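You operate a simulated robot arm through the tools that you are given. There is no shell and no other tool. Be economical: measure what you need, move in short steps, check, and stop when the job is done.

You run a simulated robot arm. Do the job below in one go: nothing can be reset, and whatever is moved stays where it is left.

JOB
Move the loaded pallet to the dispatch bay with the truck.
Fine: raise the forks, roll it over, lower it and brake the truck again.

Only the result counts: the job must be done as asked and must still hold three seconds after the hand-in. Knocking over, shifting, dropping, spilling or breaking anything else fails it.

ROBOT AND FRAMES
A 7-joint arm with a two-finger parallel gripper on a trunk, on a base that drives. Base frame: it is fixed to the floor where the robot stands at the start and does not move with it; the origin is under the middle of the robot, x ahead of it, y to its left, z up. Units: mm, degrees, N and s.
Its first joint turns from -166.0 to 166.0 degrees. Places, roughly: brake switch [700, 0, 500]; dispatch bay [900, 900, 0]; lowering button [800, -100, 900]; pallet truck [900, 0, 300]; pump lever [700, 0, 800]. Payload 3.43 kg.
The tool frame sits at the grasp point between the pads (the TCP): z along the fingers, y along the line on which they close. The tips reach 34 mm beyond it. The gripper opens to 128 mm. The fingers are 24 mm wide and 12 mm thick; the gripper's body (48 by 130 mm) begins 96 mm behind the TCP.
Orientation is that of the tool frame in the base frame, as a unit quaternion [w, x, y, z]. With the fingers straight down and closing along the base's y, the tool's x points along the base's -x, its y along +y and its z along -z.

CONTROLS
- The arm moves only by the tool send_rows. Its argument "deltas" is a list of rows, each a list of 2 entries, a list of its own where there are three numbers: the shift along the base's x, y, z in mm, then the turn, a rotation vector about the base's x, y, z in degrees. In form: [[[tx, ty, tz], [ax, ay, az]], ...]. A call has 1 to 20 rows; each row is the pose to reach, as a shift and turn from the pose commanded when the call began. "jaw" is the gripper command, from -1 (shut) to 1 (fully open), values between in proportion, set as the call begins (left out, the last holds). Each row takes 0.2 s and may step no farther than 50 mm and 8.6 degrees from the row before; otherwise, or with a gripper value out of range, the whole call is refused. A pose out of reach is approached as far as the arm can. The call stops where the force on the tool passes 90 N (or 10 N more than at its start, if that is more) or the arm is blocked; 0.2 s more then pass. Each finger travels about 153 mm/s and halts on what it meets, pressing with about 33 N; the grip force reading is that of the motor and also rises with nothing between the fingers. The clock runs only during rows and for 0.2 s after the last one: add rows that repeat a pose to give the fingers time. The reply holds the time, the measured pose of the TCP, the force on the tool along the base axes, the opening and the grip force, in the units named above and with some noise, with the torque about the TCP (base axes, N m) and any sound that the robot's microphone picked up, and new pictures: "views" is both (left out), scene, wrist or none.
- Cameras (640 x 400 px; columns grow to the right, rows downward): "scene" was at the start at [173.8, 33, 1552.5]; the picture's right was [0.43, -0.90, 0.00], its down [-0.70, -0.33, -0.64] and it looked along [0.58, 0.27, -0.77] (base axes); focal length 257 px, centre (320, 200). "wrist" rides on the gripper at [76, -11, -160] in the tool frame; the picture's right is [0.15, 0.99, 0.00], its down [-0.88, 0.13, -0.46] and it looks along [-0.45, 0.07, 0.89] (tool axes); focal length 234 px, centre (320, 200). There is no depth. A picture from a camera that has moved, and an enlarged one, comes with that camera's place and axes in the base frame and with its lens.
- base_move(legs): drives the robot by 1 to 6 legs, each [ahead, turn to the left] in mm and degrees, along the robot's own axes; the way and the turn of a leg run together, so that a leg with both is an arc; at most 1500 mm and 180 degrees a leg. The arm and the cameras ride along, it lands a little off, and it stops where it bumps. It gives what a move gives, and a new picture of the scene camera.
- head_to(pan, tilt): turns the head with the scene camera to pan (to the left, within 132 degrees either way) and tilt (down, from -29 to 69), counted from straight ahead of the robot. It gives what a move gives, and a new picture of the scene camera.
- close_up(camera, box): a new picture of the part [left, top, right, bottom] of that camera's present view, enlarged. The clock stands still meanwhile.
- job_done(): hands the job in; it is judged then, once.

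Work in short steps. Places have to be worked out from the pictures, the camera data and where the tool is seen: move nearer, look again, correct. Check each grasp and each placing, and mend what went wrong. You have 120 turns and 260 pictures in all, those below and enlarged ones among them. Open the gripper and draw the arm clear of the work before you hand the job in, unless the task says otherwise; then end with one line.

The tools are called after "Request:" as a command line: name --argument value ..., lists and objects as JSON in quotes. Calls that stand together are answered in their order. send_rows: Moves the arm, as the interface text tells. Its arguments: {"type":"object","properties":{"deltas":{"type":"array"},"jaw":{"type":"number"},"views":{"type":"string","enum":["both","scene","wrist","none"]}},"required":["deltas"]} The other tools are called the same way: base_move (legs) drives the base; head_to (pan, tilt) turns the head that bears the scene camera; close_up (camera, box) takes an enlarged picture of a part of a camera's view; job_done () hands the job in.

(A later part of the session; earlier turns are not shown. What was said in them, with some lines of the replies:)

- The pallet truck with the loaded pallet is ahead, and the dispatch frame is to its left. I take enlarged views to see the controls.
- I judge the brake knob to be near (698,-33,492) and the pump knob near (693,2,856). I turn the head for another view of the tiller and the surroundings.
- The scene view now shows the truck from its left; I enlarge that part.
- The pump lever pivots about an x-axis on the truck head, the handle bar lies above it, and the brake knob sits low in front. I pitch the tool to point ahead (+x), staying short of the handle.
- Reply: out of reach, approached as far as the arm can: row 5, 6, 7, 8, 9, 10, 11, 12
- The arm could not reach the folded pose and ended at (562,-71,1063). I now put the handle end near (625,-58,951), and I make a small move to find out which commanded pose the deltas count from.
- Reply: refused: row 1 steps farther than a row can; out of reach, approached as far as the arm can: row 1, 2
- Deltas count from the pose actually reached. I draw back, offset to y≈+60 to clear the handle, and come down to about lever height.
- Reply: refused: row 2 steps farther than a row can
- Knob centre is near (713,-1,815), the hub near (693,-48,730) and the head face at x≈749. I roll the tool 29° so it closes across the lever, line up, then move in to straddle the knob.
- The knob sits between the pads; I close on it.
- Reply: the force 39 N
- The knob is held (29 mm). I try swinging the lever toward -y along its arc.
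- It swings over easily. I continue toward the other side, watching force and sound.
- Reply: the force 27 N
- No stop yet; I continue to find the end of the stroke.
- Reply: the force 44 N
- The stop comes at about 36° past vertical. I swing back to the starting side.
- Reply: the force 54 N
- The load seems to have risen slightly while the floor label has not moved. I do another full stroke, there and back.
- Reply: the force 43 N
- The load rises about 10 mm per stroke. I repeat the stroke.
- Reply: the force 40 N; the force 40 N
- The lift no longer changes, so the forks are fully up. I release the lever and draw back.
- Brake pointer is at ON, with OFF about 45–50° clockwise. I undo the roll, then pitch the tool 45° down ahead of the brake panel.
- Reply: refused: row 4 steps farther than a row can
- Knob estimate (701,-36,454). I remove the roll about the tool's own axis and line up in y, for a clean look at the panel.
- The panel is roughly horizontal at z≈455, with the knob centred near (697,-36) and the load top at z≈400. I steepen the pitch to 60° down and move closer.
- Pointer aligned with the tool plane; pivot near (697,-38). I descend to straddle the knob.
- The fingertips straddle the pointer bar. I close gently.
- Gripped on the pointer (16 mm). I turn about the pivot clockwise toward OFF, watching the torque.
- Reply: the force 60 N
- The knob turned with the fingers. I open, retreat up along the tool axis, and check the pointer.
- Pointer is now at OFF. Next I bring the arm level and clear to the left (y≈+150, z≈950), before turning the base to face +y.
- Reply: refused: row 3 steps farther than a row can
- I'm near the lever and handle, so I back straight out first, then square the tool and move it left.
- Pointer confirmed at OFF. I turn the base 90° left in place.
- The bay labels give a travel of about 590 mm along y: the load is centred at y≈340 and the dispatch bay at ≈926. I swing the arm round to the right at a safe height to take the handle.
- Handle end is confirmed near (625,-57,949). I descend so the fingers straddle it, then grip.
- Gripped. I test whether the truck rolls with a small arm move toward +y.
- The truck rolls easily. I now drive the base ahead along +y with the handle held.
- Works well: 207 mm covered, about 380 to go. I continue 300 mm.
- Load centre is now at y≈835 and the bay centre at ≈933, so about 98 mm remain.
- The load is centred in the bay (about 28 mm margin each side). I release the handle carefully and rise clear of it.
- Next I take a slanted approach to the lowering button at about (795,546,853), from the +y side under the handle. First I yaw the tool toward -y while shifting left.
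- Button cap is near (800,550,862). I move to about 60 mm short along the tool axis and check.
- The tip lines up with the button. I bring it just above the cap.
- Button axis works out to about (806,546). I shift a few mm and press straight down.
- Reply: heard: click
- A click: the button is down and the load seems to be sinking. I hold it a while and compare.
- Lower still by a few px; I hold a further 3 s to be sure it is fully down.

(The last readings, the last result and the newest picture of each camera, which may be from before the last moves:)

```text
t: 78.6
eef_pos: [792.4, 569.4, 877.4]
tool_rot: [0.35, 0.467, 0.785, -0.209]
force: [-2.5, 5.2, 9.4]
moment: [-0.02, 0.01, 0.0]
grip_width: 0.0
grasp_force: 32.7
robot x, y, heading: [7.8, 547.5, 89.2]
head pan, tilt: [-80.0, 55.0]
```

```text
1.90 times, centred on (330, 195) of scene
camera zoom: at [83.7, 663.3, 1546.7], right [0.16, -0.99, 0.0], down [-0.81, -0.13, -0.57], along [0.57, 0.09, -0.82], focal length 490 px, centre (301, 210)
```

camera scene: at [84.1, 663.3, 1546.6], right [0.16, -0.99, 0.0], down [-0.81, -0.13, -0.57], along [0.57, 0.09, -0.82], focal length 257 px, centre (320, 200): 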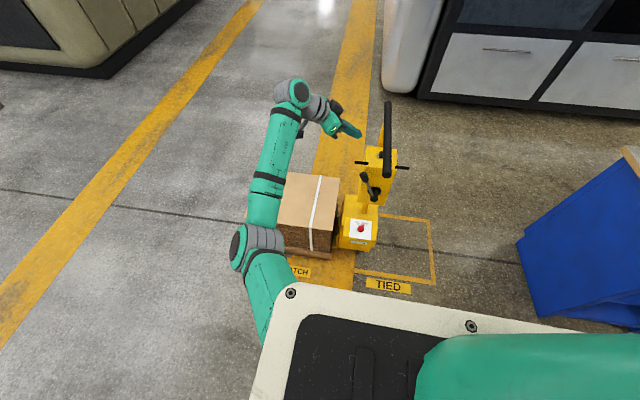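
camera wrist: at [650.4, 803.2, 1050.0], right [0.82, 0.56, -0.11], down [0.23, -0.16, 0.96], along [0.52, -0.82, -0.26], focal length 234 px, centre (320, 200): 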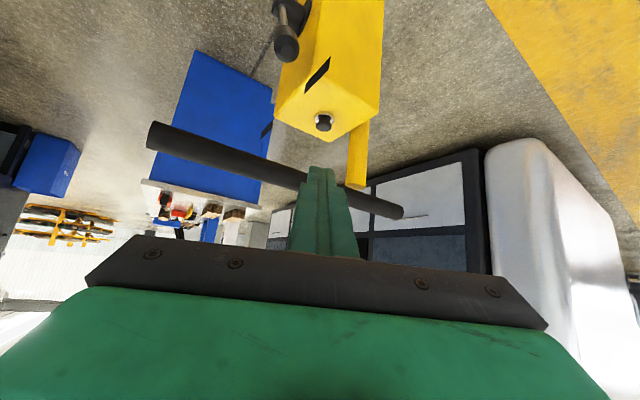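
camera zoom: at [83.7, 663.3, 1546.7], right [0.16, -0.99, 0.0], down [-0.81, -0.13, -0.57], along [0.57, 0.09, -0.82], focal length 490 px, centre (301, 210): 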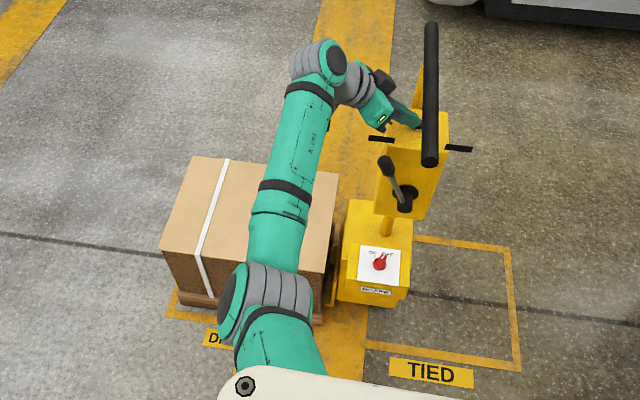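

The load no longer changes: it is down. I retreat the way I came.

Request:
send_rows --deltas '[[[-4, 6, 22], [0, 0, 0]], [[-16, 24, 38], [0, 0, 0]], [[-28, 42, 54], [0, 0, 0]], [[-37, 58, 77], [0, 0, 0]], [[-46, 74, 100], [0, 0, 0]], [[-53, 90, 124], [0, 0, 0]]]' --views "wrist"

```text
t: 80.0
eef_pos: [741.1, 659.1, 1002.1]
tool_rot: [0.349, 0.468, 0.785, -0.209]
force: [-0.3, -0.2, -0.1]
moment: [0.01, -0.01, 0.01]
grip_width: 0.0
grasp_force: 32.9
robot x, y, heading: [8.9, 546.8, 89.4]
head pan, tilt: [-80.0, 55.0]
camera wrist: at [650.6, 802.8, 1051.8], right [0.82, 0.56, -0.11], down [0.23, -0.16, 0.96], along [0.52, -0.82, -0.26], focal length 234 px, centre (320, 200)
```

wrist: 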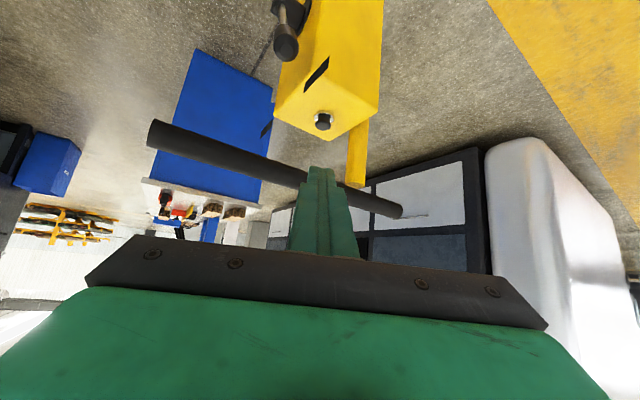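

Button popped back up. Now I return the tool to level and square, to approach the brake.

Request:
send_rows --deltas '[[[-7, 8, 20], [-6.2, -3.3, 0]], [[-12, 13, 40], [-12.3, -6.6, 0]], [[-18, 17, 55], [-18.5, -10, 0]], [[-23, 20, 70], [-24.7, -13.3, 0]], [[-28, 22, 80], [-30.8, -16.6, 0]], [[-33, 23, 90], [-37, -19.9, 0]]]' --views "none"

Request:
send_rows --deltas '[[[-12, 8, 0], [0, 0, 7.7]], [[-24, 16, 0], [0, 0, 15.4]], [[-36, 22, 0], [0, 0, 23.1]], [[-48, 28, 0], [0, 0, 30.8]], [[-60, 32, 0], [0, 0, 38.5]], [[-75, 36, 0], [0, 0, 46.2]], [[-90, 38, 0], [0, 0, 53.9]], [[-105, 38, 0], [0, 0, 61.7]]]' --jaw 1 --views "scene"

```text
t: 81.4
eef_pos: [706.7, 681.5, 1090.5]
tool_rot: [0.608, 0.361, 0.606, -0.364]
force: [-0.7, 0.3, -0.5]
moment: [-0.01, -0.03, -0.01]
grip_width: 0.0
grasp_force: 33.0
robot x, y, heading: [7.3, 546.8, 88.9]
head pan, tilt: [-80.0, 55.0]
```

```text
t: 83.2
eef_pos: [602.2, 719.4, 1090.5]
tool_rot: [0.708, -0.002, 0.706, -0.001]
force: [-1.2, 0.2, 0.8]
moment: [0.01, -0.01, 0.0]
grip_width: 127.9
grasp_force: 0.1
robot x, y, heading: [13.1, 547.7, 89.2]
head pan, tilt: [-80.0, 55.0]
camera scene: at [84.0, 662.8, 1546.7], right [0.16, -0.99, 0.0], down [-0.81, -0.13, -0.57], along [0.57, 0.09, -0.82], focal length 257 px, centre (320, 200)
```

scene: 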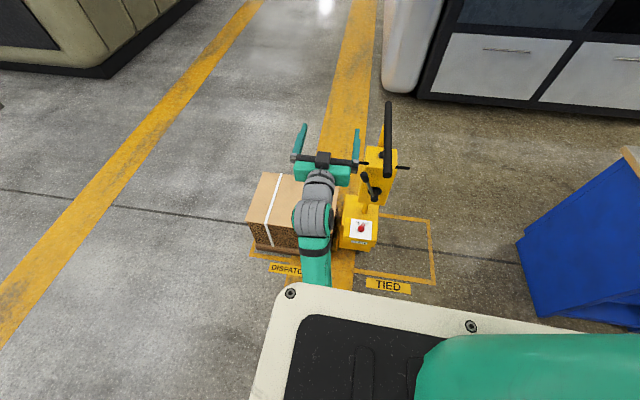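

Request:
send_rows --deltas '[[[0, 0, -45], [0, 0, 0]], [[0, 0, -90], [0, 4, 0]], [[0, 0, -135], [0, 8, 0]], [[0, 0, -180], [0, 16, 0]], [[0, 0, -225], [0, 24, 0]], [[0, 0, -270], [0, 32, 0]], [[0, 0, -315], [0, 40, 0]], [[5, -10, -355], [0, 48, 0]], [[10, -20, -395], [0, 55, 0]], [[15, -30, -430], [0, 60, 0]]]' --views "none"

```text
t: 85.4
eef_pos: [616.9, 688.3, 659.8]
tool_rot: [0.258, -0.001, 0.966, 0.001]
force: [0.1, 0.1, 0.5]
moment: [-0.01, 0.01, 0.01]
grip_width: 128.0
grasp_force: 0.1
robot x, y, heading: [9.1, 545.1, 89.0]
head pan, tilt: [-80.0, 55.0]
```

Request:
send_rows --deltas '[[[5, -27, -20], [0, 0, -6]], [[12, -55, -45], [0, 0, -12]], [[25, -82, -72], [0, 0, -19]], [[38, -109, -100], [0, 0, -25]]]' --views "wrist"

Request:
close_up --camera "wrist" --box '[220, 20, 420, 220]'

```text
t: 86.4
eef_pos: [655.8, 581.0, 559.3]
tool_rot: [0.254, 0.209, 0.943, -0.056]
force: [-0.3, -0.7, -0.4]
moment: [-0.01, 0.01, 0.0]
grip_width: 127.8
grasp_force: 0.0
robot x, y, heading: [12.2, 546.5, 89.0]
head pan, tilt: [-80.0, 55.0]
camera wrist: at [517.9, 632.2, 658.8], right [0.3, 0.95, -0.07], down [0.54, -0.11, 0.84], along [0.79, -0.29, -0.54], focal length 234 px, centre (320, 200)
```

wrist: 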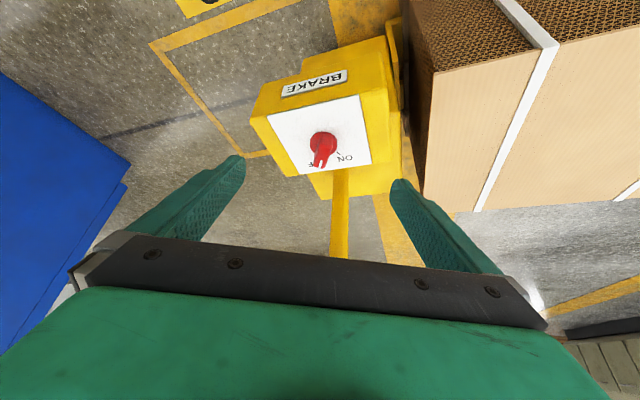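

```text
2.00 times, centred on (320, 120) of wrist
camera zoom: at [517.9, 632.2, 658.8], right [0.3, 0.95, -0.07], down [0.54, -0.11, 0.84], along [0.79, -0.29, -0.54], focal length 468 px, centre (320, 360)
```

zoom: 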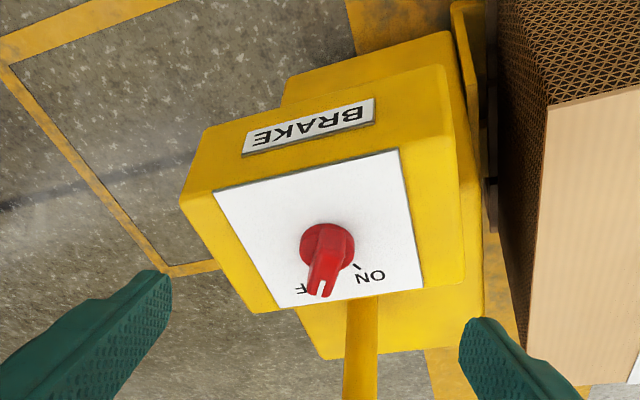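

Same view as when I left the knob. I descend to straddle the pointer and close.

Request:
send_rows --deltas '[[[10, -4, -25], [0, 0, 0]], [[22, -9, -48], [0, 0, 0]], [[32, -14, -67], [0, 0, 0]]]' --views "none"

Request:
close_up --camera "wrist" --box '[220, 80, 420, 250]'

```text
t: 87.2
eef_pos: [688.4, 567.7, 494.5]
tool_rot: [0.254, 0.207, 0.943, -0.057]
force: [0.4, 0.6, 0.5]
moment: [0.0, 0.0, 0.03]
grip_width: 128.0
grasp_force: 0.0
robot x, y, heading: [10.7, 542.3, 88.6]
head pan, tilt: [-80.0, 55.0]
```

```text
2.35 times, centred on (320, 165) of wrist
camera zoom: at [550.9, 618.7, 593.2], right [0.3, 0.95, -0.07], down [0.54, -0.1, 0.84], along [0.79, -0.29, -0.54], focal length 551 px, centre (320, 282)
```

zoom: 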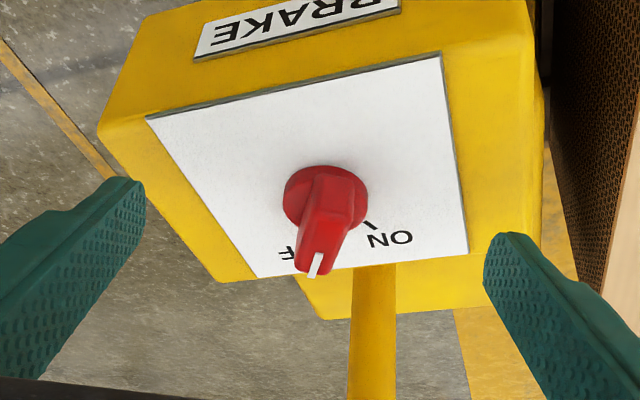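

I trim the yaw by -7° to match the pointer, then close.

Request:
send_rows --deltas '[[[0, 1, -2], [0, 0, -7]], [[0, 1, -2], [0, 0, -7]], [[0, 1, -2], [0, 0, -7]], [[0, 1, -2], [0, 0, -7]], [[0, 1, -2], [0, 0, -7]]]' --jaw -1 --views "none"

Request:
close_up --camera "wrist" --box '[220, 80, 420, 250]'

```text
t: 88.4
eef_pos: [688.5, 567.4, 493.1]
tool_rot: [0.249, 0.267, 0.928, -0.072]
force: [25.1, -1.7, -15.7]
moment: [0.47, 0.24, 0.72]
grip_width: 15.6
grasp_force: 44.5
robot x, y, heading: [13.3, 548.1, 88.8]
head pan, tilt: [-80.0, 55.0]
```

```text
2.35 times, centred on (320, 165) of wrist
camera zoom: at [560.0, 634.5, 591.7], right [0.42, 0.91, -0.07], down [0.52, -0.17, 0.84], along [0.75, -0.39, -0.54], focal length 551 px, centre (320, 282)
```

zoom: 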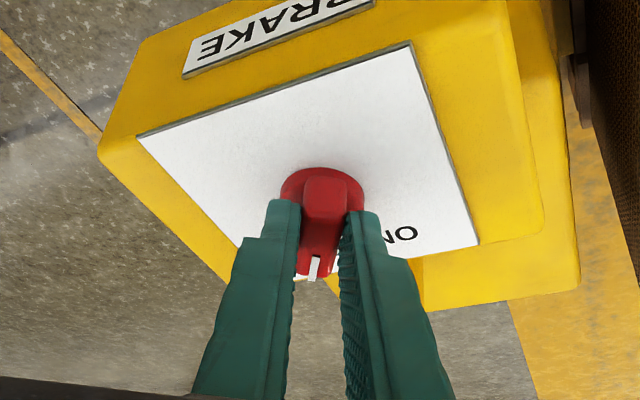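

Gripped. I turn anticlockwise about the refined pivot (704,558) back to ON.

Request:
send_rows --deltas '[[[-1.2, -2.2, 0], [0, 0, 8]], [[-2.1, -4.6, 0], [0, 0, 16]], [[-2.6, -7.1, 0], [0, 0, 24]], [[-2.8, -9.6, 0], [0, 0, 32]], [[-2.6, -12.1, 0], [0, 0, 40]], [[-2.1, -14.6, 0], [0, 0, 48]], [[-1.2, -17, 0], [0, 0, 56]], [[-0.8, -17.9, 0], [0, 0, 59]]]' --views "none"

Request:
close_up --camera "wrist" --box '[220, 80, 420, 250]'

```text
t: 90.2
eef_pos: [688.6, 548.5, 492.7]
tool_rot: [0.254, -0.225, 0.939, 0.059]
force: [22.1, -15.8, -4.2]
moment: [-0.66, 0.38, -0.54]
grip_width: 15.9
grasp_force: 45.2
robot x, y, heading: [8.6, 545.9, 89.0]
head pan, tilt: [-80.0, 55.0]
```

```text
2.35 times, centred on (320, 165) of wrist
camera zoom: at [563.2, 472.5, 592.1], right [-0.56, 0.82, -0.08], down [0.41, 0.36, 0.84], along [0.72, 0.44, -0.54], focal length 551 px, centre (320, 282)
```

zoom: 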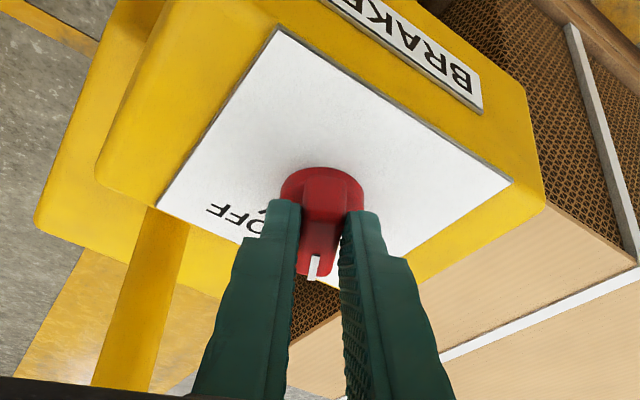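

Looks the same as the original ON setting. I open, retreat along the tool axis and check.

Request:
send_rows --deltas '[[[0, 0, 0], [0, 0, 0]], [[0, 0, 0], [0, 0, 0]], [[0, 0, 0], [0, 0, 0]], [[-15, -5, 30], [0, 0, 0]], [[-32, -10, 65], [0, 0, 0]]]' --jaw 1 --views "none"

Request:
close_up --camera "wrist" --box '[220, 20, 420, 220]'

```text
t: 91.4
eef_pos: [653.7, 541.7, 556.5]
tool_rot: [0.252, -0.227, 0.939, 0.06]
force: [0.4, 0.4, 0.0]
moment: [-0.07, 0.01, -0.08]
grip_width: 127.8
grasp_force: 0.0
robot x, y, heading: [12.0, 548.6, 88.8]
head pan, tilt: [-80.0, 55.0]
```

```text
2.00 times, centred on (320, 120) of wrist
camera zoom: at [529.3, 465.4, 656.7], right [-0.56, 0.82, -0.07], down [0.41, 0.36, 0.84], along [0.71, 0.44, -0.54], focal length 468 px, centre (320, 360)
```

zoom: 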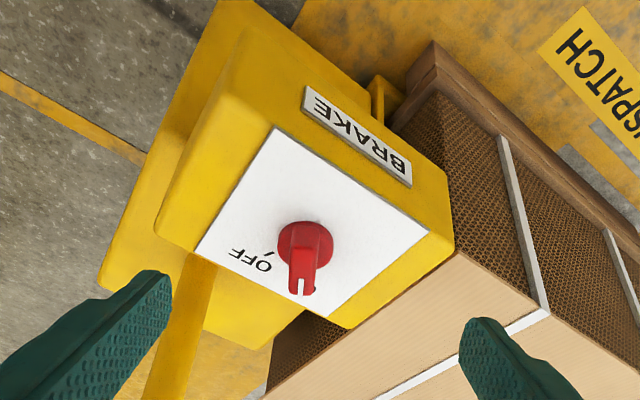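

The pointer is at ON again. I draw the arm clear and take a last look at the load and knob.

Request:
send_rows --deltas '[[[-20, -10, 25], [0, 0, 0]], [[-40, -30, 50], [0, 0, 0]], [[-45, -70, 60], [0, 0, 0]], [[-45, -110, 70], [0, 0, 0]], [[-45, -150, 80], [0, 0, 0]], [[-45, -190, 90], [0, 0, 0]], [[-45, -235, 100], [0, 0, 0]]]' --views "scene"

Request:
close_up --camera "scene" --box '[220, 160, 440, 300]'

```text
t: 93.0
eef_pos: [612.5, 306.2, 657.3]
tool_rot: [0.253, -0.226, 0.939, 0.06]
force: [-0.6, 1.3, 0.3]
moment: [0.02, -0.02, -0.05]
grip_width: 127.9
grasp_force: 0.1
robot x, y, heading: [12.2, 545.8, 88.9]
head pan, tilt: [-80.0, 55.0]
camera scene: at [84.1, 663.1, 1546.7], right [0.16, -0.99, 0.0], down [-0.81, -0.13, -0.57], along [0.57, 0.09, -0.82], focal length 257 px, centre (320, 200)
```

scene: 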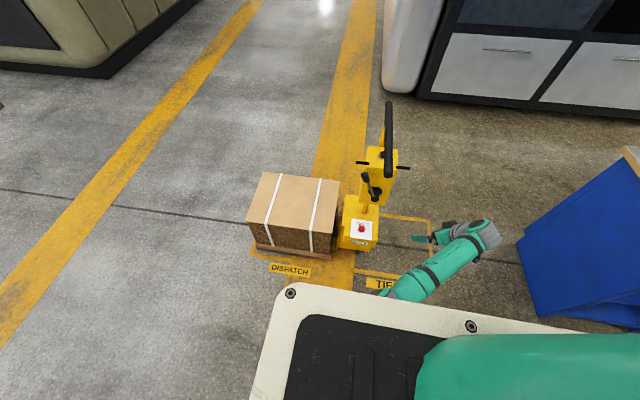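

```text
2.86 times, centred on (330, 230) of scene
camera zoom: at [84.1, 663.1, 1546.7], right [0.16, -0.99, 0.0], down [-0.81, -0.13, -0.57], along [0.57, 0.09, -0.82], focal length 735 px, centre (291, 114)
```

zoom: 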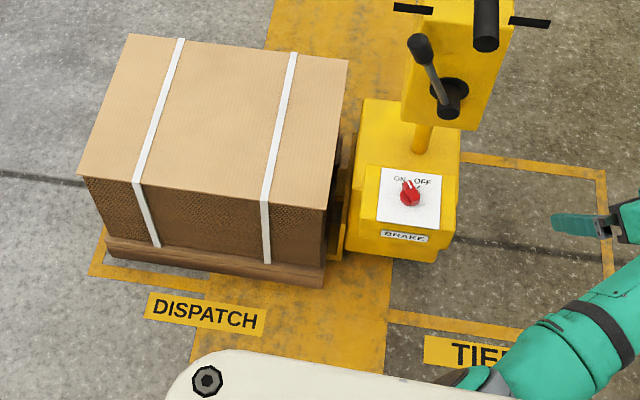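

The load stands lowered and centred in the dispatch bay. The brake is ON and the arm is clear with the gripper open, so I hand in.

Request:
job_done

```text
The job is handed in.
```

I moved the loaded pallet to the dispatch bay with the truck, lowered it, set the brake back to ON, drew the arm clear with the gripper open and handed the job in.
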